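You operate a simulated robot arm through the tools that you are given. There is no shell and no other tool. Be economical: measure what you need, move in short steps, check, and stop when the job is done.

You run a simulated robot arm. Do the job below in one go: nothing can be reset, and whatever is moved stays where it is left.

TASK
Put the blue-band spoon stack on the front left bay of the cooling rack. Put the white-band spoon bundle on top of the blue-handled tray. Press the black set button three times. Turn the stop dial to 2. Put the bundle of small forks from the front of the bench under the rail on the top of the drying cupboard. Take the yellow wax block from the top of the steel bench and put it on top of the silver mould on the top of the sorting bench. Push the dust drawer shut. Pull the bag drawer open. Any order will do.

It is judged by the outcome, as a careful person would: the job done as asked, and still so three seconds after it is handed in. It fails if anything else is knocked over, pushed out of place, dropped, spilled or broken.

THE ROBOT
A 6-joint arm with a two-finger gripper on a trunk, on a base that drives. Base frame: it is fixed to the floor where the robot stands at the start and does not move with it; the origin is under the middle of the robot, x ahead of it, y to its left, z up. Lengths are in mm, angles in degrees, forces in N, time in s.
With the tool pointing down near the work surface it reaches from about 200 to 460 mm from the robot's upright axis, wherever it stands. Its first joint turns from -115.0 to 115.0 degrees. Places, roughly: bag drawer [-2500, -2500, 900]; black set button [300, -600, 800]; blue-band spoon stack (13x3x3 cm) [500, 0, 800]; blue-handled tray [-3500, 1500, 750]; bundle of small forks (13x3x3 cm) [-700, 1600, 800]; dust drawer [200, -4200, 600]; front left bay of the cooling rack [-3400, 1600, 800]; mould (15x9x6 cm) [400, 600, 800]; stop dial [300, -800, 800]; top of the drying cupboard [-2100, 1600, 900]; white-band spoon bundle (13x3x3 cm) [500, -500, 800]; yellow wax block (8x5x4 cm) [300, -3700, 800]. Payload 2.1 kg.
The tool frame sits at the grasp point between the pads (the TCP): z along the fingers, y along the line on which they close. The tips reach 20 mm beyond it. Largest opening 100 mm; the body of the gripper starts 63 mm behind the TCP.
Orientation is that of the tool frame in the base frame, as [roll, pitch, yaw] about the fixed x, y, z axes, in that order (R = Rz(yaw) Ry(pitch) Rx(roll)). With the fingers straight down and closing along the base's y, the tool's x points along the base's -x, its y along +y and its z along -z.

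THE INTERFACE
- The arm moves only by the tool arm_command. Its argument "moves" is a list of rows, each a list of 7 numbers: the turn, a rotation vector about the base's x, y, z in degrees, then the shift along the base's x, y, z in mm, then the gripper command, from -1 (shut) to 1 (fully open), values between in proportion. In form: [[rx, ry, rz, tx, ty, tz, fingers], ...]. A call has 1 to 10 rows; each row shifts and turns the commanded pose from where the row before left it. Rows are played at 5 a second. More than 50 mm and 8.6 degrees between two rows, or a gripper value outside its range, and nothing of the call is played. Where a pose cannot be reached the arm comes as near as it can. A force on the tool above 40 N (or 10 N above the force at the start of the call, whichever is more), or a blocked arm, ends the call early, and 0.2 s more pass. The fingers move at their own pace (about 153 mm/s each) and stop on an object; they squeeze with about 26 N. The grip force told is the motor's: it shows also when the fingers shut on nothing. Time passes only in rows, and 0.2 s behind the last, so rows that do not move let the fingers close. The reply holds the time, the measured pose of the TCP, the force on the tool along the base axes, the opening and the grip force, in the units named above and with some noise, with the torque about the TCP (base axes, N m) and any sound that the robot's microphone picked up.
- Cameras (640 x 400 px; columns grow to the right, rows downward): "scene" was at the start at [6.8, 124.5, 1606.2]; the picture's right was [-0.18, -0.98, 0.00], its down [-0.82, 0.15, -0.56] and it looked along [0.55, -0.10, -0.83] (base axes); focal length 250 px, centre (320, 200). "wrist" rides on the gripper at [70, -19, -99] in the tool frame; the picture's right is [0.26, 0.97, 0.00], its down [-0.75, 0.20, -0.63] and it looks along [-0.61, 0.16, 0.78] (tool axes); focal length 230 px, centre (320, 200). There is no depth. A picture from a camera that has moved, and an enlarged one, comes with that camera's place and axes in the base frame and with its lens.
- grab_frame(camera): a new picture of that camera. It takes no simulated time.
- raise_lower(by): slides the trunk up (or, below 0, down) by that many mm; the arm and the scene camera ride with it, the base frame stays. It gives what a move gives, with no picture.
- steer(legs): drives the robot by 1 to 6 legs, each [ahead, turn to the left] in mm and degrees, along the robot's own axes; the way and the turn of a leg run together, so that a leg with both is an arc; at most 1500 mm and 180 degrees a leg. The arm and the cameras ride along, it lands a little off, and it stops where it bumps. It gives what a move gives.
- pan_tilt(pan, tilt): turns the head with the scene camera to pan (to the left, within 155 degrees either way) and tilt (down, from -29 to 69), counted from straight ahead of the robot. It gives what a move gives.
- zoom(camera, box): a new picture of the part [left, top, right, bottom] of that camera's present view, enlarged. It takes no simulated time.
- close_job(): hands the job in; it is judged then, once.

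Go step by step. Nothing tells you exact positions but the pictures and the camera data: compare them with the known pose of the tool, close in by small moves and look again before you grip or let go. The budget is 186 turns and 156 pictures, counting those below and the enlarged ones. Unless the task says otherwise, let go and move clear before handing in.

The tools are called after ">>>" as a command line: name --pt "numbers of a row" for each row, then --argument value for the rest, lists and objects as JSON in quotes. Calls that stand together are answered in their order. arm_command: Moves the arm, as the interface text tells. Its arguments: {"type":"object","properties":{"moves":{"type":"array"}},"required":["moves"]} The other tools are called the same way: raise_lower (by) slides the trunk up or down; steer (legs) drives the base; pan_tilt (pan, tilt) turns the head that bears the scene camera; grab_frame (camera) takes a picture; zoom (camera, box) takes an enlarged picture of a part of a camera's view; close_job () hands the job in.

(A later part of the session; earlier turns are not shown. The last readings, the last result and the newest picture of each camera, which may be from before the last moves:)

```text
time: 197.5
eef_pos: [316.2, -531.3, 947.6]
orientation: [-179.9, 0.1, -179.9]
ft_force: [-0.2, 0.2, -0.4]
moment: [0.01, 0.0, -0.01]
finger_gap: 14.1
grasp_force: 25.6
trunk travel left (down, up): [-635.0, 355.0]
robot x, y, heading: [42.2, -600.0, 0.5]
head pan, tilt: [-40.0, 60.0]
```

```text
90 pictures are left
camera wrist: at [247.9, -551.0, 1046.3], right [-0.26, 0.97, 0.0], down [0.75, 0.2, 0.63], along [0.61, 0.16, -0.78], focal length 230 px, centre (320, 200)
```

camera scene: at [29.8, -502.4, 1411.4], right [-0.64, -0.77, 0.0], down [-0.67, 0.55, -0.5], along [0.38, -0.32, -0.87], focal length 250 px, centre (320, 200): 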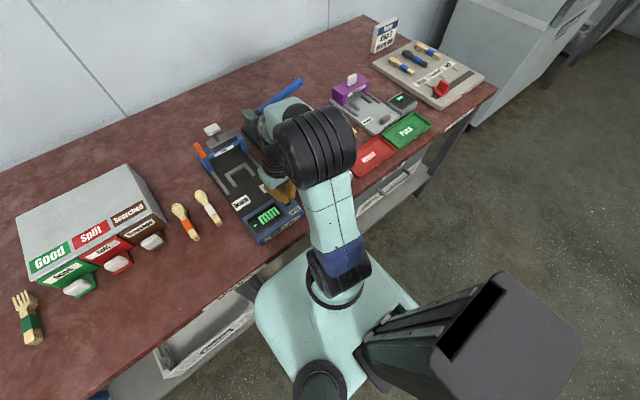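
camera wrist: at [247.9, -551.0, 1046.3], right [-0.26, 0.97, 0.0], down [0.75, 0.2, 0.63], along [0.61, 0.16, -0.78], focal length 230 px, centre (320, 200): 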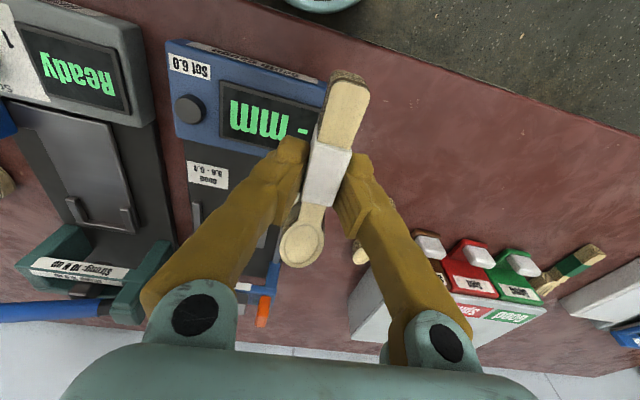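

White-band bundle held. I raise, back off and drive to the cooling rack, via a waypoint clear of the red bench.

>>> raise_lower --by 200

>>> steer --legs '[[-450, 0], [0, 134.2], [775, 0], [775, 0]]'

>>> steer --legs '[[0, 40.9], [983, 0], [983, 0], [0, -85.6]]'

>>> pan_tilt --pan 10 --tilt 50

>>> grab_frame --camera "scene"

```text
time: 199.7
eef_pos: [316.9, -529.3, 1147.2]
orientation: [-180.0, 0.1, -179.9]
ft_force: [0.1, 1.1, 0.1]
moment: [-0.03, 0.02, 0.0]
finger_gap: 14.0
grasp_force: 25.3
trunk travel left (down, up): [-835.0, 155.0]
robot x, y, heading: [43.5, -596.6, 0.1]
head pan, tilt: [-40.0, 60.0]
```

```text
time: 215.5
eef_pos: [-1724.2, 685.0, 1147.7]
orientation: [-179.9, 0.0, -46.3]
ft_force: [0.2, -0.7, -0.3]
moment: [0.0, -0.03, 0.01]
finger_gap: 14.2
grasp_force: 26.0
trunk travel left (down, up): [-835.0, 155.0]
robot x, y, heading: [-1490.4, 530.2, 134.0]
head pan, tilt: [-40.0, 60.0]
```

```text
time: 231.0
eef_pos: [-3522.2, 999.5, 1146.8]
orientation: [-179.9, -0.1, -91.7]
ft_force: [-0.2, -0.2, 0.1]
moment: [-0.01, 0.0, -0.02]
finger_gap: 14.0
grasp_force: 26.1
trunk travel left (down, up): [-835.0, 155.0]
robot x, y, heading: [-3460.6, 722.6, 88.1]
head pan, tilt: [-40.0, 60.0]
```

```text
time: 232.2
eef_pos: [-3522.1, 999.3, 1147.0]
orientation: [-179.9, 0.0, -91.7]
ft_force: [-0.1, 0.0, -0.1]
moment: [-0.01, -0.03, -0.01]
finger_gap: 13.8
grasp_force: 26.3
trunk travel left (down, up): [-835.0, 155.0]
robot x, y, heading: [-3460.7, 719.3, 88.6]
head pan, tilt: [10.0, 50.0]
```

```text
89 pictures are left
camera scene: at [-3617.5, 741.6, 1624.0], right [0.99, 0.15, 0.0], down [0.11, -0.76, -0.64], along [-0.09, 0.64, -0.77], focal length 250 px, centre (320, 200)
```

scene: 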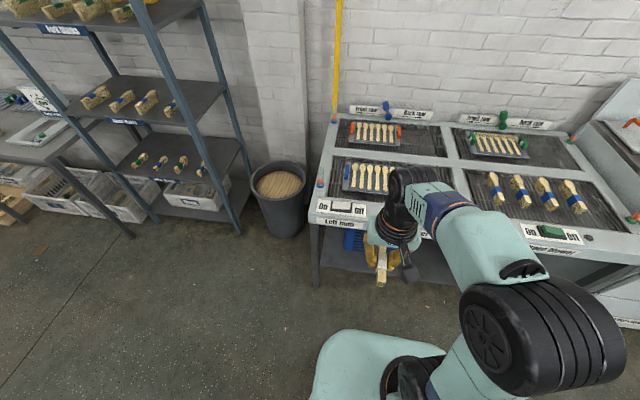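

The tray centre is at about (-3512, 1560). I turn the tool 88° so the bundle will lie across the spoons, then approach.

>>> arm_command --pt "0 0 -8.6 0 0 0 -1" --pt "0 0 -8.6 0 0 0 -1" --pt "0 0 -8.6 0 0 0 -1" --pt "0 0 -8.6 0 0 0 -1" --pt "0 0 -8.6 0 0 0 -1" --pt "0 0 -8.6 0 0 0 -1" --pt "0 0 -8.6 0 0 0 -1" --pt "0 0 -8.6 0 0 0 -1" --pt "0 0 -8.6 0 0 0 -1" --pt "0 0 -8.6 0 0 0 -1"

>>> steer --legs '[[385, 0]]'

>>> pan_tilt --pan 10 --tilt 60

>>> grab_frame --camera "scene"

>>> grab_frame --camera "wrist"

```text
time: 234.4
eef_pos: [-3523.1, 998.6, 1148.3]
orientation: [-179.9, 0.0, -177.9]
ft_force: [-0.4, -0.2, -0.2]
moment: [0.03, 0.02, 0.01]
finger_gap: 14.2
grasp_force: 25.7
trunk travel left (down, up): [-835.0, 155.0]
robot x, y, heading: [-3463.4, 722.6, 88.7]
head pan, tilt: [10.0, 50.0]
```

```text
time: 236.8
eef_pos: [-3513.8, 1382.1, 1147.6]
orientation: [-179.9, 0.0, -177.3]
ft_force: [0.0, -0.3, -0.2]
moment: [0.04, 0.02, -0.01]
finger_gap: 14.0
grasp_force: 26.3
trunk travel left (down, up): [-835.0, 155.0]
robot x, y, heading: [-3453.1, 1103.2, 88.8]
head pan, tilt: [10.0, 50.0]
```

```text
time: 237.5
eef_pos: [-3514.8, 1384.3, 1147.4]
orientation: [-179.9, 0.0, -177.3]
ft_force: [0.1, -0.1, 0.7]
moment: [0.0, -0.07, -0.03]
finger_gap: 14.1
grasp_force: 26.3
trunk travel left (down, up): [-835.0, 155.0]
robot x, y, heading: [-3455.7, 1111.0, 89.0]
head pan, tilt: [10.0, 60.0]
```

```text
88 pictures are left
camera scene: at [-3607.3, 1115.4, 1611.4], right [0.99, 0.15, 0.0], down [0.13, -0.86, -0.5], along [-0.08, 0.49, -0.87], focal length 250 px, centre (320, 200)
```

scene: 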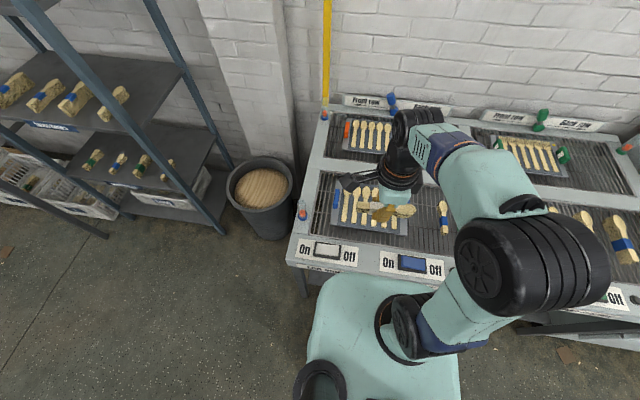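

```text
87 pictures are left
camera wrist: at [-3581.9, 1360.4, 1246.0], right [-0.3, 0.95, 0.0], down [0.74, 0.24, 0.63], along [0.6, 0.19, -0.78], focal length 230 px, centre (320, 200)
```

wrist: 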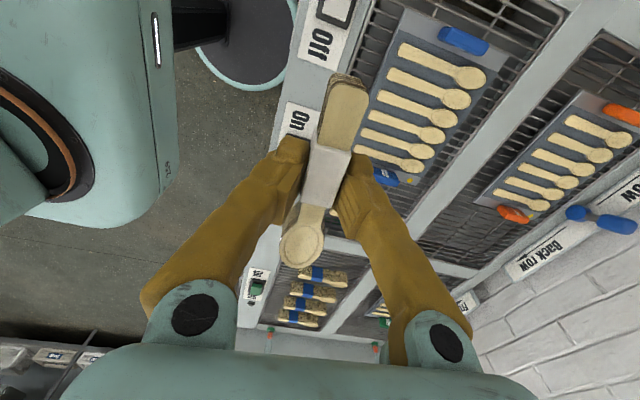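

The tray spoons span x -3580…-3410 with handles at y 1497–1590. I move over (-3495, 1540) and lower the trunk.

>>> arm_command --pt "0 0 -2.7 5 38 0 -1" --pt "0 0 0 5 38 0 -1" --pt "0 0 0 5 38 0 -1" --pt "0 0 0 5 38 0 -1"

>>> raise_lower --by -220

>>> grab_frame --camera "wrist"

>>> grab_frame --camera "scene"

```text
time: 238.5
eef_pos: [-3495.9, 1536.9, 1144.9]
orientation: [-179.6, 0.1, 179.9]
ft_force: [0.1, -0.5, -0.5]
moment: [-0.03, 0.03, 0.0]
finger_gap: 13.8
grasp_force: 26.1
trunk travel left (down, up): [-835.0, 155.0]
robot x, y, heading: [-3455.6, 1106.8, 88.5]
head pan, tilt: [10.0, 60.0]
```

```text
time: 240.8
eef_pos: [-3495.6, 1534.0, 926.3]
orientation: [-179.8, 0.0, 180.0]
ft_force: [-0.1, -0.6, -0.4]
moment: [0.03, 0.02, 0.01]
finger_gap: 14.2
grasp_force: 25.2
trunk travel left (down, up): [-615.0, 375.0]
robot x, y, heading: [-3447.5, 1109.9, 89.0]
head pan, tilt: [10.0, 60.0]
```

```text
86 pictures are left
camera wrist: at [-3563.9, 1515.6, 1025.9], right [-0.26, 0.97, 0.0], down [0.75, 0.2, 0.63], along [0.61, 0.16, -0.78], focal length 230 px, centre (320, 200)
```

wrist: 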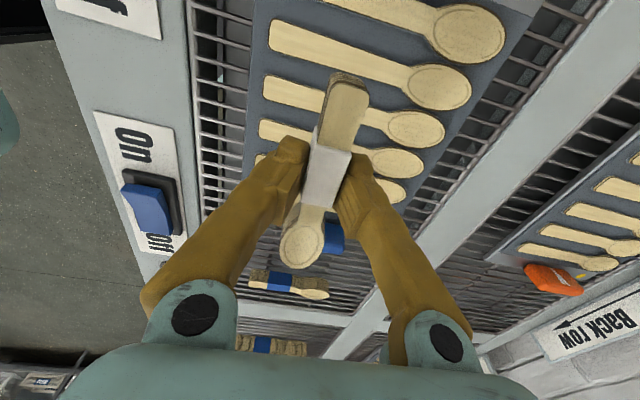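

```text
85 pictures are left
camera scene: at [-3607.2, 1114.9, 1391.5], right [0.99, 0.15, 0.0], down [0.13, -0.86, -0.5], along [-0.08, 0.49, -0.87], focal length 250 px, centre (320, 200)
```

scene: 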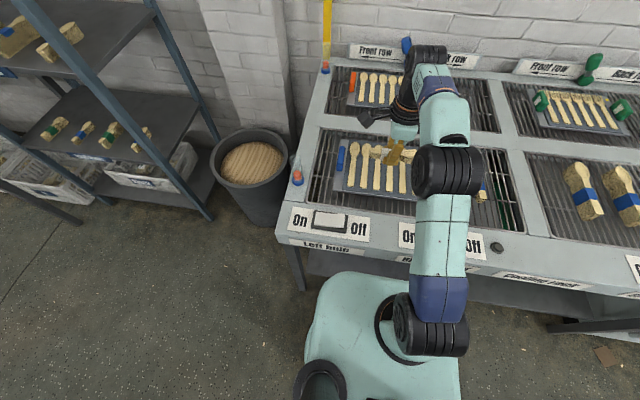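

Well centred over the tray. I descend in fine steps.

>>> arm_command --pt "0 0 0 0 3 -25 -1" --pt "0 0 0 0 3 -20 -1" --pt "0 0 0 0 0 -4 -1" --pt "0 0 0 0 0 -4 -1" --pt "0 0 0 0 0 0 -1"

>>> grab_frame --camera "wrist"

```text
time: 242.1
eef_pos: [-3495.4, 1539.8, 874.6]
orientation: [-179.9, 0.0, -179.9]
ft_force: [-0.7, -0.2, -0.3]
moment: [0.01, -0.02, -0.03]
finger_gap: 14.0
grasp_force: 26.1
trunk travel left (down, up): [-615.0, 375.0]
robot x, y, heading: [-3450.6, 1107.6, 88.6]
head pan, tilt: [10.0, 60.0]
```

```text
84 pictures are left
camera wrist: at [-3564.3, 1520.6, 972.5], right [-0.26, 0.97, 0.0], down [0.75, 0.2, 0.63], along [0.61, 0.16, -0.78], focal length 230 px, centre (320, 200)
```

wrist: 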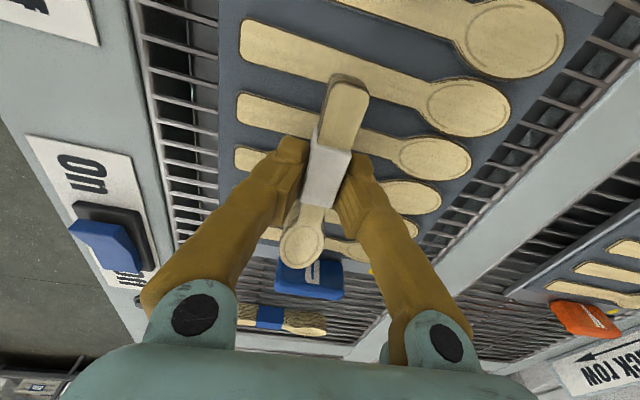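

>>> arm_command --pt "0 0 0 0 0 -3 -1" --pt "0 0 0 0 0 -3 -1" --pt "0 0 0 0 0 -3 -1"

>>> arm_command --pt "0 0 0 0 0 -3 -1" --pt "0 0 0 0 0 -3 -1"

```text
time: 242.8
eef_pos: [-3496.2, 1540.1, 865.2]
orientation: [-180.0, 0.0, -179.9]
ft_force: [-0.7, 0.3, 0.3]
moment: [0.02, -0.01, -0.03]
finger_gap: 14.0
grasp_force: 26.1
trunk travel left (down, up): [-615.0, 375.0]
robot x, y, heading: [-3451.3, 1105.9, 88.9]
head pan, tilt: [10.0, 60.0]
```

```text
time: 243.4
eef_pos: [-3495.0, 1540.9, 857.5]
orientation: [-179.9, 0.1, 180.0]
ft_force: [-0.3, 0.3, -0.4]
moment: [0.01, 0.03, -0.02]
finger_gap: 13.9
grasp_force: 25.8
trunk travel left (down, up): [-615.0, 375.0]
robot x, y, heading: [-3456.2, 1107.2, 89.2]
head pan, tilt: [10.0, 60.0]
```

>>> arm_command --pt "0 0 0 0 0 -2 -1" --pt "0 0 0 0 0 -2 -1"

>>> arm_command --pt "0 0 0 0 0 -2 -1" --pt "0 0 0 0 0 -2 -1"

```text
time: 244.1
eef_pos: [-3495.3, 1541.5, 854.7]
orientation: [-179.9, 0.0, -180.0]
ft_force: [0.3, 0.0, -0.5]
moment: [0.0, -0.01, 0.01]
finger_gap: 14.0
grasp_force: 26.3
trunk travel left (down, up): [-615.0, 375.0]
robot x, y, heading: [-3453.1, 1108.1, 88.9]
head pan, tilt: [10.0, 60.0]
```

```text
time: 244.7
eef_pos: [-3495.0, 1539.7, 853.9]
orientation: [179.5, -0.2, -180.0]
ft_force: [-0.7, 7.2, 26.8]
moment: [0.1, -0.01, 0.05]
finger_gap: 14.2
grasp_force: 26.7
trunk travel left (down, up): [-615.0, 375.0]
robot x, y, heading: [-3452.2, 1107.9, 89.0]
head pan, tilt: [10.0, 60.0]
```

Contact at z≈854. I relieve the pressure, open slowly and rise.

>>> arm_command --pt "0 0 0 0 0 3 -1" --pt "0 0 0 0 0 0 -0.6" --pt "0 0 0 0 0 0 -0.3" --pt "0 0 0 0 0 0 -0.1" --pt "0 0 0 0 0 15 -0.1" --pt "0 0 0 0 0 40 -0.1"

>>> grab_frame --camera "wrist"

```text
time: 246.1
eef_pos: [-3494.8, 1541.9, 909.9]
orientation: [-179.9, 0.1, 180.0]
ft_force: [-0.5, -0.5, -0.8]
moment: [0.01, 0.0, -0.01]
finger_gap: 44.6
grasp_force: 0.1
trunk travel left (down, up): [-615.0, 375.0]
robot x, y, heading: [-3451.7, 1108.1, 88.8]
head pan, tilt: [10.0, 60.0]
```

```text
83 pictures are left
camera wrist: at [-3563.4, 1521.8, 1009.7], right [-0.26, 0.97, 0.0], down [0.75, 0.2, 0.63], along [0.61, 0.16, -0.78], focal length 230 px, centre (320, 200)
```

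wrist: 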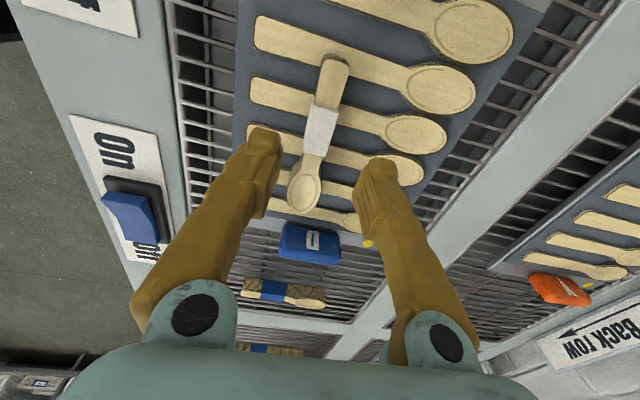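

The white-band bundle rests across the spoons on the blue-handled tray. I retract, turn the tool back, and head to the bag drawer area.

>>> arm_command --pt "0 0 0 0 -20 40 0" --pt "0 0 8.6 5 -25 20 0" --pt "0 0 8.6 5 -25 0 0" --pt "0 0 8.6 5 -25 0 0" --pt "0 0 8.6 5 -25 0 0" --pt "0 0 8.6 5 -25 0 0" --pt "0 0 8.6 5 -10 0 0" --pt "0 0 8.6 0 0 0 0" --pt "0 0 8.6 0 0 0 0" --pt "0 0 8.6 0 0 0 0"

>>> raise_lower --by 200

>>> steer --legs '[[-420, 0], [0, -95], [1000, 0], [950, 0]]'

>>> pan_tilt --pan -80 --tilt 20

>>> grab_frame --camera "scene"

```text
time: 248.2
eef_pos: [-3465.2, 1386.0, 968.9]
orientation: [-179.9, 0.0, -102.6]
ft_force: [-0.1, -0.9, 0.2]
moment: [-0.03, -0.05, -0.01]
finger_gap: 49.9
grasp_force: 0.1
trunk travel left (down, up): [-615.0, 375.0]
robot x, y, heading: [-3453.8, 1104.0, 88.7]
head pan, tilt: [10.0, 60.0]
```

```text
time: 250.4
eef_pos: [-3465.2, 1385.8, 1169.0]
orientation: [-179.8, 0.0, -102.6]
ft_force: [-0.3, 0.1, 0.6]
moment: [0.02, -0.02, 0.01]
finger_gap: 50.0
grasp_force: 0.1
trunk travel left (down, up): [-815.0, 175.0]
robot x, y, heading: [-3454.1, 1105.2, 89.0]
head pan, tilt: [10.0, 60.0]
```

```text
time: 266.4
eef_pos: [-1254.0, 400.4, 1169.2]
orientation: [-179.9, 0.0, 160.9]
ft_force: [0.8, 0.3, -0.9]
moment: [0.0, 0.0, -0.03]
finger_gap: 50.0
grasp_force: 0.1
trunk travel left (down, up): [-815.0, 175.0]
robot x, y, heading: [-1530.9, 418.2, -7.6]
head pan, tilt: [10.0, 60.0]
```

```text
time: 268.1
eef_pos: [-1254.3, 401.8, 1169.7]
orientation: [-179.9, -0.1, 160.9]
ft_force: [0.1, 0.1, -0.1]
moment: [0.01, 0.01, 0.01]
finger_gap: 50.0
grasp_force: 0.0
trunk travel left (down, up): [-815.0, 175.0]
robot x, y, heading: [-1532.2, 418.8, -7.7]
head pan, tilt: [-80.0, 20.0]
```

```text
82 pictures are left
camera scene: at [-1572.5, 472.4, 1649.6], right [-1.0, -0.04, 0.0], down [-0.01, 0.34, -0.94], along [0.04, -0.94, -0.34], focal length 250 px, centre (320, 200)
```

scene: 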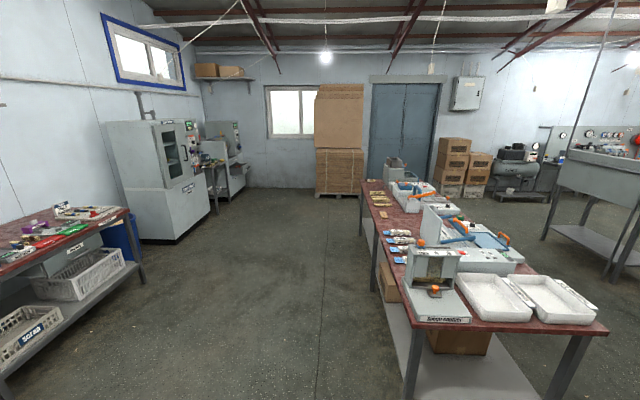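

>>> zoom --camera "scene" --box '[350, 145, 530, 260]'

>>> zoom --camera "scene" --box '[170, 110, 350, 220]'

```text
3.48 times, centred on (440, 202) of scene
camera zoom: at [-1572.5, 472.4, 1649.6], right [-1.0, -0.04, 0.0], down [-0.01, 0.34, -0.94], along [0.04, -0.94, -0.34], focal length 871 px, centre (-97, 191)
```

zoom: 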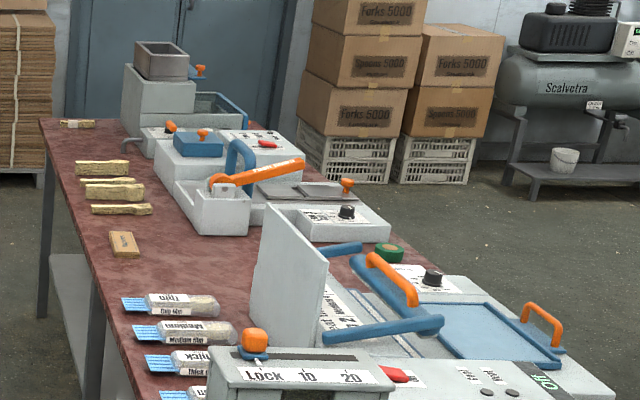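

```text
3.56 times, centred on (260, 165) of scene
camera zoom: at [-1572.5, 472.4, 1649.6], right [-1.0, -0.04, 0.0], down [-0.01, 0.34, -0.94], along [0.04, -0.94, -0.34], focal length 891 px, centre (533, 324)
```

zoom: 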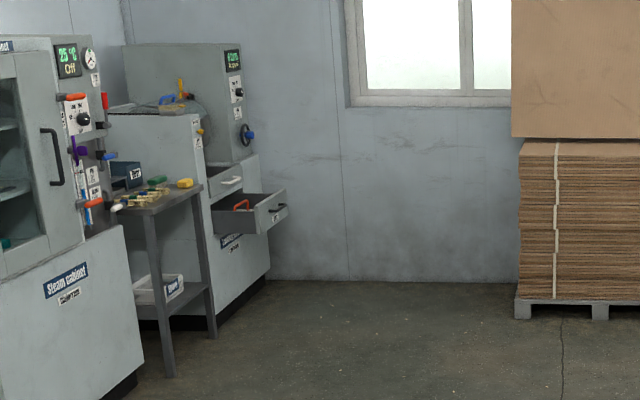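

The bag drawer unit is at the far end of the red bench and seems to face west. I go around the north end to the west side and look.

>>> steer --legs '[[0, -158.6], [890, 0], [890, 0]]'

>>> pan_tilt --pan 75 --tilt 20

>>> grab_frame --camera "scene"

```text
time: 283.5
eef_pos: [-3514.4, -237.3, 1169.7]
orientation: [-179.8, 0.0, 5.7]
ft_force: [-0.7, -0.7, 0.0]
moment: [-0.02, 0.03, -0.04]
finger_gap: 50.0
grasp_force: 0.1
trunk travel left (down, up): [-815.0, 175.0]
robot x, y, heading: [-3253.9, -138.6, -163.0]
head pan, tilt: [-80.0, 20.0]
```

```text
time: 285.9
eef_pos: [-3514.2, -236.9, 1169.3]
orientation: [-179.9, 0.0, 5.7]
ft_force: [-0.8, -0.3, -0.2]
moment: [0.02, 0.03, 0.01]
finger_gap: 50.1
grasp_force: 0.0
trunk travel left (down, up): [-815.0, 175.0]
robot x, y, heading: [-3251.8, -135.3, -162.9]
head pan, tilt: [75.0, 20.0]
```

```text
79 pictures are left
camera scene: at [-3154.4, -346.0, 1649.6], right [-1.0, -0.04, 0.0], down [-0.01, 0.34, -0.94], along [0.04, -0.94, -0.34], focal length 250 px, centre (320, 200)
```

scene: 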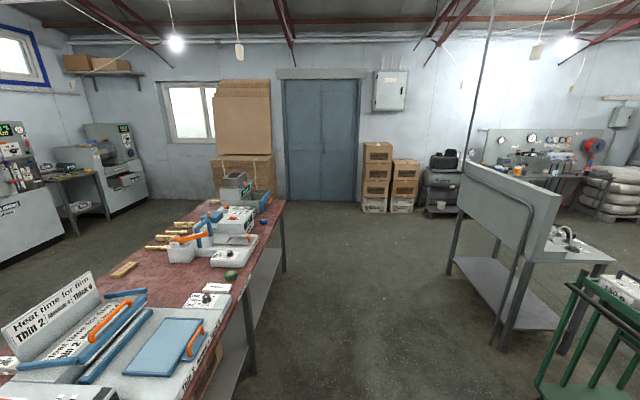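

>>> steer --legs '[[0, 76], [1000, 0], [900, 0]]'

>>> pan_tilt --pan 45 --tilt 40

>>> grab_frame --camera "scene"

```text
time: 298.8
eef_pos: [-3104.4, -2323.5, 1168.6]
orientation: [-179.9, 0.0, 82.7]
ft_force: [0.1, -0.1, 0.0]
moment: [0.03, -0.01, -0.01]
finger_gap: 50.0
grasp_force: 0.0
trunk travel left (down, up): [-815.0, 175.0]
robot x, y, heading: [-3139.0, -2049.3, -86.1]
head pan, tilt: [75.0, 20.0]
```

```text
time: 299.7
eef_pos: [-3103.3, -2325.0, 1169.5]
orientation: [-179.9, 0.0, 82.6]
ft_force: [-0.7, -0.1, 0.6]
moment: [-0.04, -0.02, -0.03]
finger_gap: 50.2
grasp_force: 0.0
trunk travel left (down, up): [-815.0, 175.0]
robot x, y, heading: [-3143.4, -2046.1, -85.9]
head pan, tilt: [45.0, 40.0]
```

```text
78 pictures are left
camera scene: at [-2945.8, -2032.9, 1618.2], right [-0.65, -0.76, 0.0], down [-0.49, 0.42, -0.77], along [0.58, -0.5, -0.64], focal length 250 px, centre (320, 200)
```

scene: 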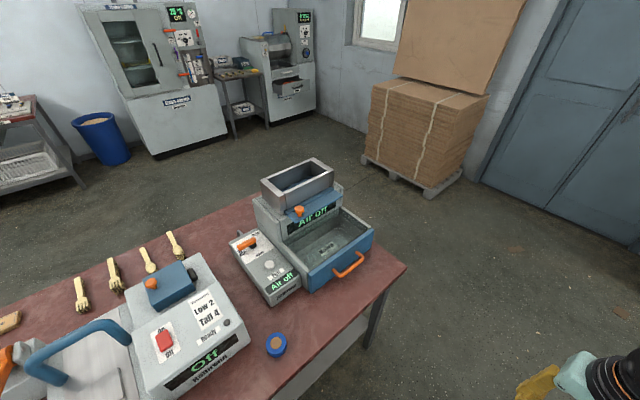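

>>> zoom --camera "scene" --box '[220, 150, 420, 310]'

```text
2.50 times, centred on (320, 230) of scene
camera zoom: at [-2945.8, -2032.9, 1618.2], right [-0.65, -0.76, 0.0], down [-0.49, 0.42, -0.77], along [0.58, -0.5, -0.64], focal length 626 px, centre (320, 125)
```

zoom: 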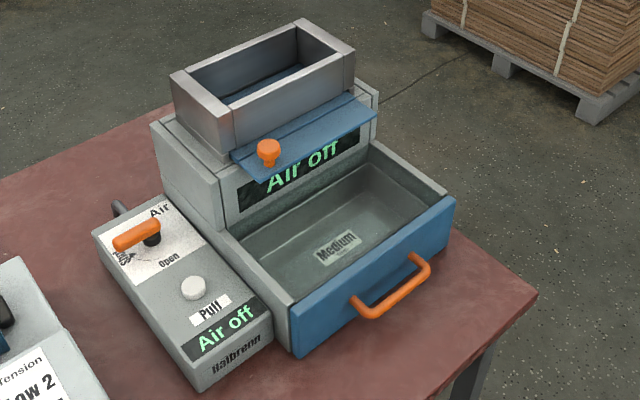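

The blue-fronted bag drawer has an orange bar handle along y at about (-2620, -2450), and pulls toward -x. I drive to face it.

>>> steer --legs '[[0, 7], [400, 0], [0, 79.5]]'

>>> pan_tilt --pan -15 --tilt 55

>>> grab_frame --camera "scene"

>>> grab_frame --camera "wrist"

```text
time: 306.2
eef_pos: [-2789.9, -2416.0, 1168.6]
orientation: [-180.0, 0.0, 169.3]
ft_force: [0.2, -0.3, 0.2]
moment: [-0.01, 0.0, -0.02]
finger_gap: 49.7
grasp_force: 0.0
trunk travel left (down, up): [-815.0, 175.0]
robot x, y, heading: [-3069.4, -2443.4, 1.1]
head pan, tilt: [45.0, 40.0]
```

```text
time: 307.5
eef_pos: [-2790.5, -2414.5, 1169.5]
orientation: [-179.9, -0.1, 169.3]
ft_force: [0.1, 0.1, 0.5]
moment: [0.0, -0.01, 0.0]
finger_gap: 50.1
grasp_force: 0.1
trunk travel left (down, up): [-815.0, 175.0]
robot x, y, heading: [-3069.0, -2439.9, 1.0]
head pan, tilt: [-15.0, 55.0]
```

```text
76 pictures are left
camera scene: at [-3063.4, -2317.0, 1597.5], right [-0.25, -0.97, 0.0], down [-0.79, 0.2, -0.57], along [0.56, -0.14, -0.82], focal length 250 px, centre (320, 200)
```

scene: 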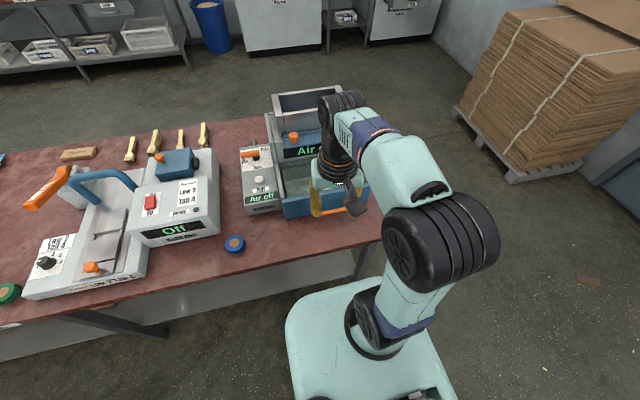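

```text
75 pictures are left
camera wrist: at [-2860.0, -2422.1, 1267.8], right [-0.07, 1.0, 0.0], down [0.77, 0.06, 0.63], along [0.63, 0.04, -0.78], focal length 230 px, centre (320, 200)
```

wrist: 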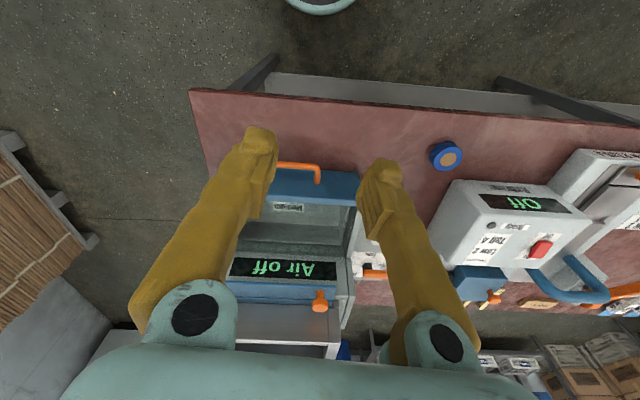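

I drive 50 mm closer and turn the tool to close along x, above the handle's level.

>>> steer --legs '[[50, -1]]'

>>> arm_command --pt "0 0 -8 0 -4 0 0" --pt "0 0 -8 0 -4 0 0" --pt "0 0 -8 0 -4 0 0" --pt "0 0 -8 0 -4 0 0" --pt "0 0 -8 0 -4 0 0" --pt "0 0 -8 0 -4 0 0" --pt "0 0 -8 0 -4 0 0" --pt "0 0 -8 0 -4 0 0" --pt "0 0 -8 0 -4 0 0" --pt "0 0 -6 0 -4 0 0"

>>> raise_lower --by -170

>>> grab_frame --camera "wrist"

>>> grab_frame --camera "scene"

```text
time: 308.4
eef_pos: [-2752.4, -2419.9, 1172.8]
orientation: [-180.0, 0.7, 168.3]
ft_force: [0.5, 0.3, -0.8]
moment: [0.02, -0.06, 0.02]
finger_gap: 50.0
grasp_force: 0.2
trunk travel left (down, up): [-815.0, 175.0]
robot x, y, heading: [-3018.6, -2438.5, -0.5]
head pan, tilt: [-15.0, 55.0]
```

```text
time: 310.6
eef_pos: [-2742.8, -2460.3, 1169.7]
orientation: [-179.9, 0.1, 90.2]
ft_force: [0.8, -1.0, -0.3]
moment: [-0.02, -0.02, 0.0]
finger_gap: 50.2
grasp_force: 0.1
trunk travel left (down, up): [-815.0, 175.0]
robot x, y, heading: [-3015.2, -2436.4, -0.2]
head pan, tilt: [-15.0, 55.0]
```

```text
time: 312.6
eef_pos: [-2741.5, -2460.4, 999.6]
orientation: [-179.9, 0.2, 90.3]
ft_force: [0.2, -0.3, 0.0]
moment: [0.02, -0.02, -0.01]
finger_gap: 50.1
grasp_force: 0.1
trunk travel left (down, up): [-645.0, 345.0]
robot x, y, heading: [-3021.1, -2439.3, -0.3]
head pan, tilt: [-15.0, 55.0]
```

```text
74 pictures are left
camera wrist: at [-2759.3, -2391.5, 1098.3], right [0.96, 0.26, 0.0], down [0.21, -0.75, 0.63], along [0.16, -0.61, -0.78], focal length 230 px, centre (320, 200)
```

wrist: 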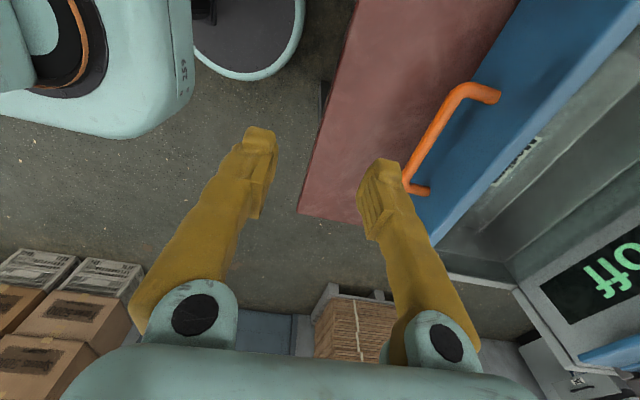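

```text
73 pictures are left
camera scene: at [-3011.5, -2317.2, 1427.5], right [-0.26, -0.96, 0.0], down [-0.79, 0.22, -0.57], along [0.55, -0.15, -0.82], focal length 250 px, centre (320, 200)
```

scene: 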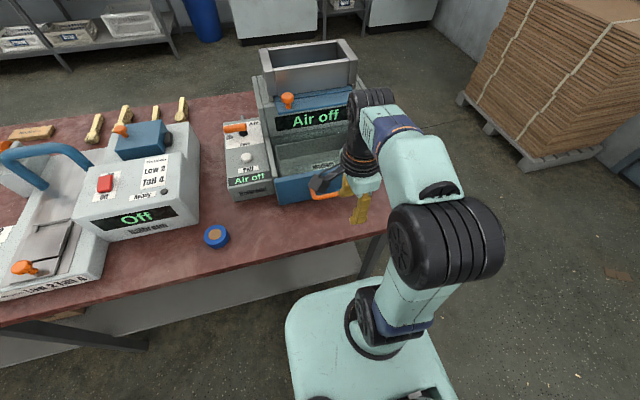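

The bar runs along y at x≈-2620, z≈862, drawer front at x≈-2577. I go above it with 36 mm opening, then down.

>>> arm_command --pt "0 0 0 41 -1 0 -0.28" --pt "0 0 0 41 -1 0 -0.28" --pt "0 0 0 40 0 0 -0.28" --pt "0 0 0 0 0 -45 -0.28" --pt "0 0 0 0 0 -25 -0.28" --pt "0 0 0 0 0 0 -0.28"

>>> grab_frame --camera "wrist"

```text
time: 313.9
eef_pos: [-2619.3, -2462.5, 928.4]
orientation: [-179.9, 0.2, 90.2]
ft_force: [-0.1, 0.2, 0.1]
moment: [0.01, -0.02, 0.01]
finger_gap: 35.9
grasp_force: 0.0
trunk travel left (down, up): [-645.0, 345.0]
robot x, y, heading: [-3019.9, -2439.2, -0.3]
head pan, tilt: [-15.0, 55.0]
```

```text
72 pictures are left
camera wrist: at [-2637.2, -2393.9, 1027.4], right [0.96, 0.26, 0.0], down [0.21, -0.75, 0.63], along [0.16, -0.61, -0.78], focal length 230 px, centre (320, 200)
```

wrist: 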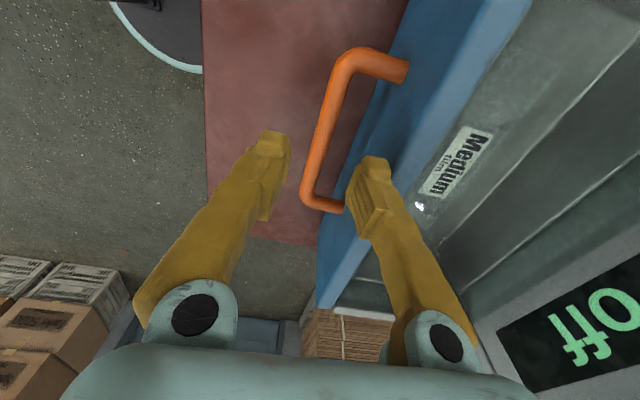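

Refined: bar at x≈-2613, z≈851. I shift 5 mm and descend.

>>> arm_command --pt "0 0 0 6 -8 -35 -0.28" --pt "0 0 0 0 0 -25 -0.28" --pt "0 0 0 0 0 -11 -0.28" --pt "0 0 0 0 0 0 -0.28"

>>> grab_frame --camera "wrist"

```text
time: 314.9
eef_pos: [-2616.9, -2470.2, 859.8]
orientation: [179.7, 0.2, 90.4]
ft_force: [-16.7, -1.1, 11.3]
moment: [-0.13, -1.31, -0.2]
finger_gap: 33.6
grasp_force: 0.2
trunk travel left (down, up): [-645.0, 345.0]
robot x, y, heading: [-3017.1, -2439.3, -0.2]
head pan, tilt: [-15.0, 55.0]
```

```text
71 pictures are left
camera wrist: at [-2635.5, -2402.5, 959.0], right [0.96, 0.26, 0.0], down [0.2, -0.75, 0.63], along [0.17, -0.61, -0.77], focal length 230 px, centre (320, 200)
```

wrist: 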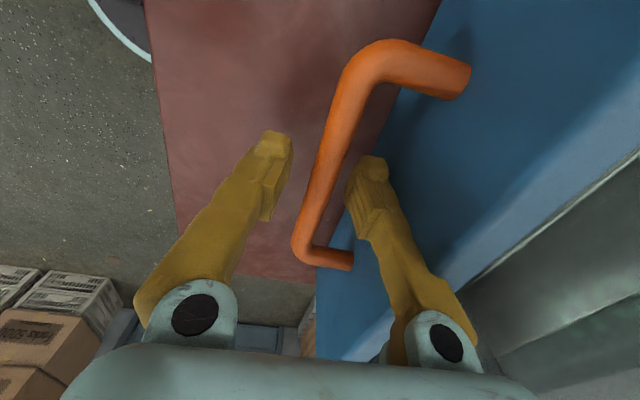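

The gripper body touched the top edge of the drawer front. I rise, tilt the tool 15° back toward the robot, and go down again.

>>> arm_command --pt "0 0 0 0 0 20 -0.28" --pt "0 -7.5 0 0 0 0 -0.28" --pt "0 -7.5 0 0 0 0 -0.28" --pt "0 0 0 0 0 -14 -0.28" --pt "0 0 0 0 0 -10 -0.28" --pt "0 0 0 0 0 0 -0.28"

>>> grab_frame --camera "wrist"

```text
time: 316.4
eef_pos: [-2615.4, -2471.9, 854.3]
orientation: [164.9, 0.2, 90.3]
ft_force: [-3.3, 0.0, 2.1]
moment: [0.03, -0.06, -0.01]
finger_gap: 34.3
grasp_force: 0.1
trunk travel left (down, up): [-645.0, 345.0]
robot x, y, heading: [-3021.4, -2437.6, -0.2]
head pan, tilt: [-15.0, 55.0]
```

```text
70 pictures are left
camera wrist: at [-2657.0, -2402.3, 945.2], right [0.93, 0.26, 0.25], down [0.03, -0.75, 0.66], along [0.36, -0.61, -0.71], focal length 230 px, centre (320, 200)
```

wrist: 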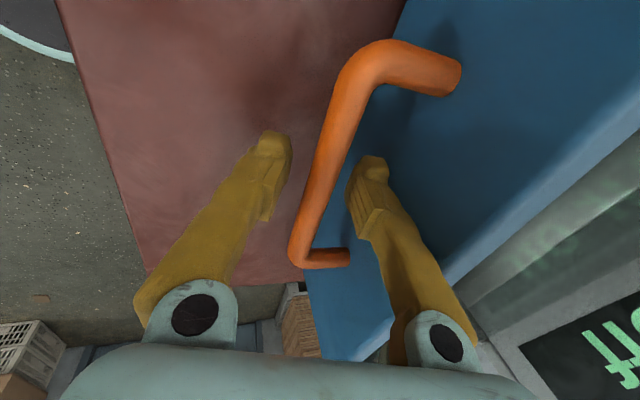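

The bar is between the fingers; I close.

>>> arm_command --pt "0 0 0 -2 0 0 -0.6" --pt "0 0 0 0 0 0 -1" --pt "0 0 0 0 0 0 -1" --pt "0 0 0 0 0 0 -1"

>>> arm_command --pt "0 0 0 -10 0 0 -1" --pt "0 0 0 -15 0 0 -1" --pt "0 0 0 -15 0 0 -1" --pt "0 0 0 -20 0 0 -1"

>>> grab_frame --camera "scene"

```text
time: 317.4
eef_pos: [-2615.0, -2470.5, 853.7]
orientation: [165.2, 0.2, 90.1]
ft_force: [0.4, 0.6, -5.9]
moment: [0.29, 0.0, -0.77]
finger_gap: 5.9
grasp_force: 32.4
trunk travel left (down, up): [-645.0, 345.0]
robot x, y, heading: [-3018.2, -2440.0, -0.4]
head pan, tilt: [-15.0, 55.0]
```

```text
time: 318.4
eef_pos: [-2675.7, -2470.1, 854.7]
orientation: [165.3, 0.1, 90.2]
ft_force: [-0.7, -2.1, -25.2]
moment: [-0.19, 0.0, -0.66]
finger_gap: 6.0
grasp_force: 31.8
trunk travel left (down, up): [-645.0, 345.0]
robot x, y, heading: [-3020.6, -2438.8, -0.2]
head pan, tilt: [-15.0, 55.0]
```

```text
69 pictures are left
camera scene: at [-3008.3, -2318.6, 1427.3], right [-0.26, -0.96, 0.0], down [-0.79, 0.22, -0.57], along [0.55, -0.15, -0.82], focal length 250 px, centre (320, 200)
```

scene: 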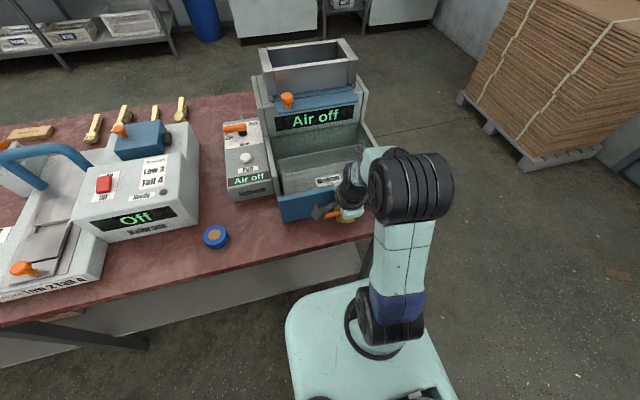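

The drawer is sliding out. I ease down slightly and keep pulling.

>>> arm_command --pt "0 0 0 -15 0 -2 -1" --pt "0 0 0 -20 0 0 -1" --pt "0 0 0 -20 0 0 -1" --pt "0 0 0 -20 0 0 -1"

>>> grab_frame --camera "scene"

```text
time: 319.5
eef_pos: [-2740.9, -2470.9, 853.7]
orientation: [166.4, -0.2, 90.4]
ft_force: [-0.3, 3.9, -32.9]
moment: [-0.34, -0.01, -0.78]
finger_gap: 5.6
grasp_force: 31.3
out of reach, approached as far as the arm can: row 4
trunk travel left (down, up): [-645.0, 345.0]
robot x, y, heading: [-3017.4, -2434.1, -0.1]
head pan, tilt: [-15.0, 55.0]
stopped in row 4: the force on the tool passed its limit at 42 N (the readings are from after the stop); the commanded pose is now the measured one
```

```text
68 pictures are left
camera scene: at [-3008.7, -2316.4, 1427.0], right [-0.26, -0.97, 0.0], down [-0.79, 0.21, -0.57], along [0.55, -0.15, -0.82], focal length 250 px, centre (320, 200)
```

scene: 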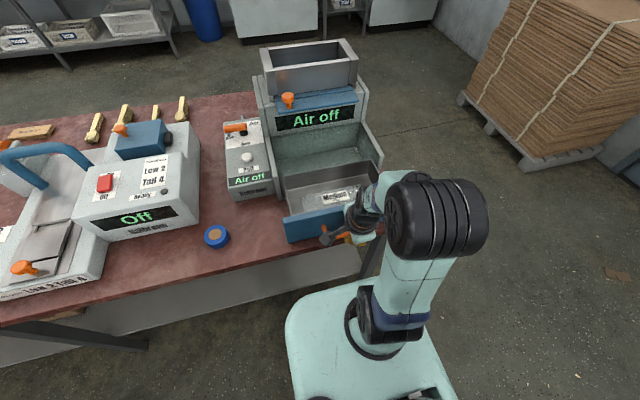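

About 125 mm open. I relax the vertical load and pull the last bit by backing the base 30 mm.

>>> arm_command --pt "0 0 0 0 0 -3 -1" --pt "0 0 0 0 0 0 -1"

>>> steer --legs '[[-30, 0]]'

>>> grab_frame --camera "scene"

```text
time: 320.1
eef_pos: [-2737.9, -2469.3, 853.5]
orientation: [165.9, 0.1, 90.3]
ft_force: [-0.3, 5.6, -3.3]
moment: [0.66, -0.03, -0.67]
finger_gap: 5.9
grasp_force: 31.7
trunk travel left (down, up): [-645.0, 345.0]
robot x, y, heading: [-3020.6, -2441.7, -0.1]
head pan, tilt: [-15.0, 55.0]
```

```text
time: 321.0
eef_pos: [-2764.7, -2469.4, 853.8]
orientation: [165.5, 0.1, 90.1]
ft_force: [1.1, 3.6, -2.9]
moment: [0.04, 0.03, -0.66]
finger_gap: 6.1
grasp_force: 32.2
trunk travel left (down, up): [-645.0, 345.0]
robot x, y, heading: [-3048.9, -2438.5, -0.2]
head pan, tilt: [-15.0, 55.0]
stopped in leg 1: the force on the tool passed its limit at 51 N (the readings are from after the stop); the commanded pose is now the measured one
```

```text
67 pictures are left
camera scene: at [-3040.2, -2315.8, 1427.4], right [-0.26, -0.97, 0.0], down [-0.79, 0.21, -0.57], along [0.55, -0.15, -0.82], focal length 250 px, centre (320, 200)
```

scene: 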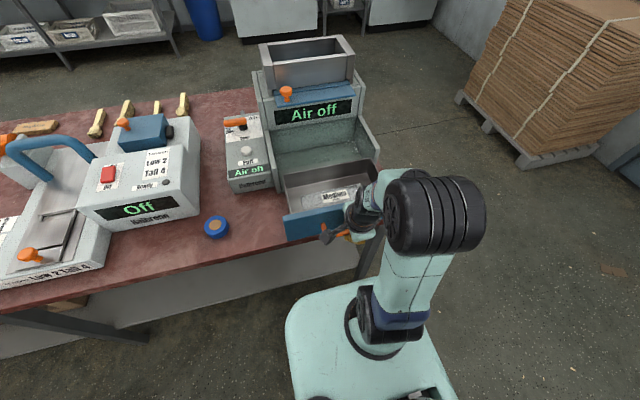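

Travel of 150 mm and a hard stop: fully open. I release and lift out.

>>> arm_command --pt "0 0 0 0 0 0 -0.6" --pt "0 0 0 0 0 0 -0.4" --pt "0 0 0 0 0 0 -0.4" --pt "0 0 0 0 0 20 -0.4" --pt "0 0 0 -3 0 40 -0.4" --pt "0 7.5 0 -10 0 40 -0.4" --pt "0 7.5 0 0 0 30 -0.4"

>>> grab_frame --camera "wrist"

```text
time: 322.6
eef_pos: [-2778.0, -2470.5, 982.9]
orientation: [-179.6, 0.1, 90.3]
ft_force: [-0.5, -0.5, 0.3]
moment: [-0.02, 0.02, 0.05]
finger_gap: 30.0
grasp_force: 0.0
trunk travel left (down, up): [-645.0, 345.0]
robot x, y, heading: [-3044.0, -2439.0, -0.2]
head pan, tilt: [-15.0, 55.0]
```

```text
66 pictures are left
camera wrist: at [-2794.1, -2401.4, 1083.3], right [0.96, 0.26, -0.01], down [0.21, -0.75, 0.63], along [0.16, -0.61, -0.78], focal length 230 px, centre (320, 200)
```

wrist: 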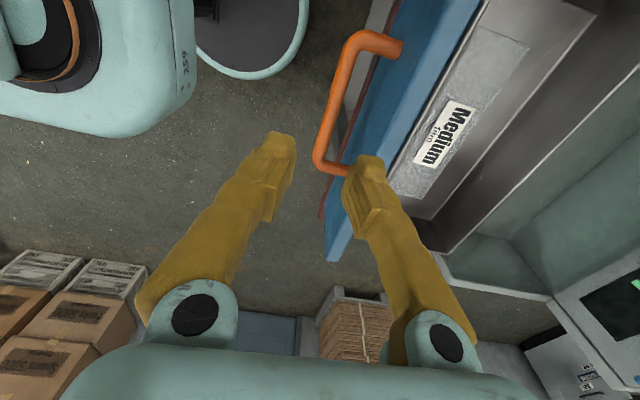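

The bag drawer is open. I turn the tool back, back off and drive around the south end to the steel bench.

>>> steer --legs '[[-300, 0]]'

>>> arm_command --pt "0 0 8.6 0 0 0 0" --pt "0 0 8.6 0 0 0 0" --pt "0 0 8.6 0 0 0 0" --pt "0 0 8.6 0 0 0 0" --pt "0 0 8.6 0 0 0 0" --pt "0 0 8.6 0 0 0 0" --pt "0 0 8.6 0 0 0 0" --pt "0 0 8.6 0 0 0 0" --pt "0 0 8.6 0 0 0 0" --pt "0 0 8.6 0 0 0 0"

>>> raise_lower --by 150

>>> steer --legs '[[0, -72], [800, 0], [0, 66], [1350, 0], [1300, 0]]'

>>> pan_tilt --pan -5 --tilt 35

>>> grab_frame --camera "scene"

```text
time: 324.7
eef_pos: [-3076.7, -2469.0, 984.6]
orientation: [-179.6, 0.1, 90.4]
ft_force: [-0.7, -0.2, 0.3]
moment: [-0.01, 0.04, -0.03]
finger_gap: 30.0
grasp_force: 0.0
trunk travel left (down, up): [-645.0, 345.0]
robot x, y, heading: [-3345.8, -2438.2, 0.4]
head pan, tilt: [-15.0, 55.0]
```

```text
time: 326.9
eef_pos: [-3076.1, -2467.8, 984.5]
orientation: [-179.5, 0.1, 176.5]
ft_force: [0.0, -0.6, -0.2]
moment: [0.0, -0.01, 0.0]
finger_gap: 50.0
grasp_force: 0.0
trunk travel left (down, up): [-645.0, 345.0]
robot x, y, heading: [-3344.5, -2438.5, -0.1]
head pan, tilt: [-15.0, 55.0]
```

```text
time: 328.6
eef_pos: [-3076.1, -2468.9, 1133.9]
orientation: [-179.5, 0.0, 176.3]
ft_force: [-0.8, 0.4, -0.3]
moment: [-0.03, 0.03, 0.0]
finger_gap: 50.0
grasp_force: 0.0
trunk travel left (down, up): [-795.0, 195.0]
robot x, y, heading: [-3344.4, -2434.4, 0.0]
head pan, tilt: [-15.0, 55.0]
```

```text
time: 351.4
eef_pos: [-226.2, -3605.3, 1135.5]
orientation: [-179.5, 0.0, 169.0]
ft_force: [-0.9, 0.3, -0.5]
moment: [0.03, -0.02, 0.02]
finger_gap: 49.8
grasp_force: 0.1
trunk travel left (down, up): [-795.0, 195.0]
robot x, y, heading: [-489.8, -3540.3, -7.5]
head pan, tilt: [-15.0, 55.0]
```

```text
time: 352.2
eef_pos: [-226.3, -3606.0, 1134.6]
orientation: [-179.5, -0.1, 169.1]
ft_force: [-0.8, 0.2, -1.8]
moment: [0.01, 0.0, -0.02]
finger_gap: 50.0
grasp_force: 0.0
trunk travel left (down, up): [-795.0, 195.0]
robot x, y, heading: [-490.0, -3542.0, -7.4]
head pan, tilt: [-5.0, 35.0]
```

```text
65 pictures are left
camera scene: at [-448.7, -3412.3, 1605.7], right [-0.21, -0.98, 0.0], down [-0.56, 0.12, -0.82], along [0.8, -0.18, -0.57], focal length 250 px, centre (320, 200)
```

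scene: 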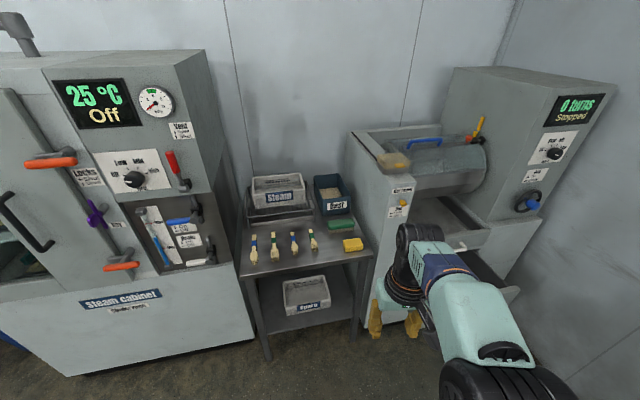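

The yellow wax is at about (293, -3725). I look at the drawer machine on the right.

>>> arm_command --pt "0 0 0 0 45 0 0" --pt "0 0 0 0 45 0 0" --pt "0 0 0 0 45 0 0" --pt "0 0 0 0 45 0 0"

>>> pan_tilt --pan -35 --tilt 40

>>> grab_frame --camera "scene"

```text
time: 353.2
eef_pos: [-224.9, -3420.5, 1135.4]
orientation: [-179.4, 0.0, 169.0]
ft_force: [-0.2, 0.7, 0.7]
moment: [-0.02, 0.0, 0.04]
finger_gap: 50.0
grasp_force: 0.1
trunk travel left (down, up): [-795.0, 195.0]
robot x, y, heading: [-489.4, -3539.0, -7.2]
head pan, tilt: [-5.0, 35.0]
```

```text
time: 354.2
eef_pos: [-226.0, -3423.7, 1135.5]
orientation: [-179.4, 0.0, 169.0]
ft_force: [-0.4, 0.3, 0.3]
moment: [0.01, -0.04, -0.04]
finger_gap: 49.9
grasp_force: 0.0
trunk travel left (down, up): [-795.0, 195.0]
robot x, y, heading: [-491.4, -3539.2, -7.3]
head pan, tilt: [-35.0, 40.0]
```

```text
64 pictures are left
camera scene: at [-471.8, -3450.3, 1598.2], right [-0.67, -0.74, 0.0], down [-0.48, 0.43, -0.77], along [0.57, -0.52, -0.64], focal length 250 px, centre (320, 200)
```

scene: 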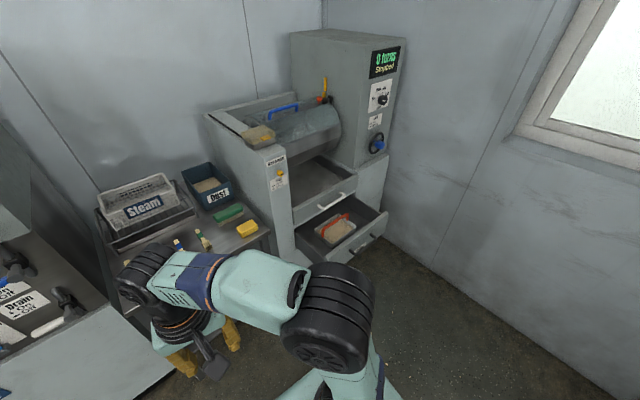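

>>> zoom --camera "scene" --box '[200, 120, 420, 260]'

```text
2.86 times, centred on (310, 190) of scene
camera zoom: at [-471.8, -3450.3, 1598.2], right [-0.67, -0.74, 0.0], down [-0.48, 0.43, -0.77], along [0.57, -0.52, -0.64], focal length 716 px, centre (349, 229)
```

zoom: 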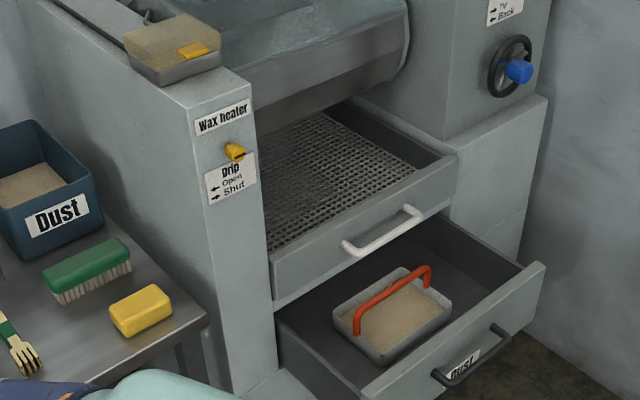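

The lower drawer, labelled "Dust", is open with its front at x≈45 (closed ≈260), centre y≈-4190, z≈600. I drive to face it.

>>> steer --legs '[[0, -82.7], [645, 0], [0, 90]]'

>>> pan_tilt --pan -5 --tilt 50

>>> grab_frame --camera "scene"

>>> grab_frame --camera "wrist"

```text
time: 365.2
eef_pos: [-242.3, -4043.6, 1135.4]
orientation: [-179.5, 0.1, 176.4]
ft_force: [0.1, -1.0, -0.3]
moment: [0.0, 0.02, -0.01]
finger_gap: 49.8
grasp_force: 0.1
trunk travel left (down, up): [-795.0, 195.0]
robot x, y, heading: [-484.8, -4193.6, 0.0]
head pan, tilt: [-35.0, 40.0]
```

```text
time: 366.1
eef_pos: [-243.5, -4042.2, 1135.1]
orientation: [-179.6, 0.0, 176.3]
ft_force: [0.4, 0.3, 0.4]
moment: [0.01, 0.01, -0.01]
finger_gap: 50.0
grasp_force: 0.1
trunk travel left (down, up): [-795.0, 195.0]
robot x, y, heading: [-489.4, -4190.8, 0.4]
head pan, tilt: [-5.0, 50.0]
```

```text
62 pictures are left
camera scene: at [-475.9, -4059.6, 1584.0], right [-0.09, -1.0, 0.0], down [-0.76, 0.07, -0.64], along [0.64, -0.06, -0.77], focal length 250 px, centre (320, 200)
```

scene: 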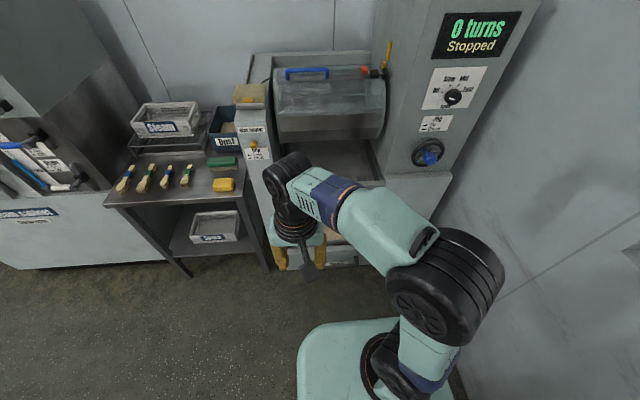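

```text
61 pictures are left
camera wrist: at [-311.7, -4057.2, 1234.7], right [-0.2, 0.98, -0.01], down [0.76, 0.16, 0.63], along [0.62, 0.12, -0.78], focal length 230 px, centre (320, 200)
```

wrist: 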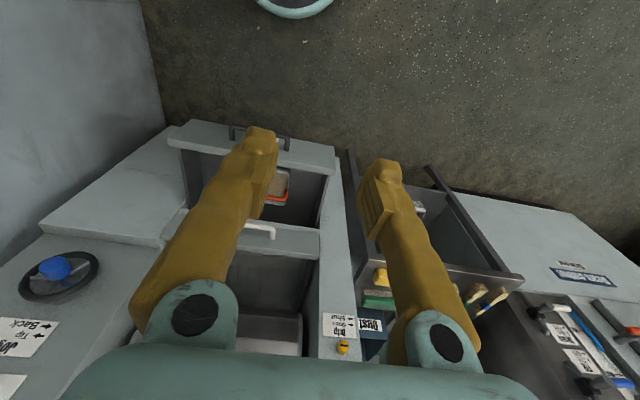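

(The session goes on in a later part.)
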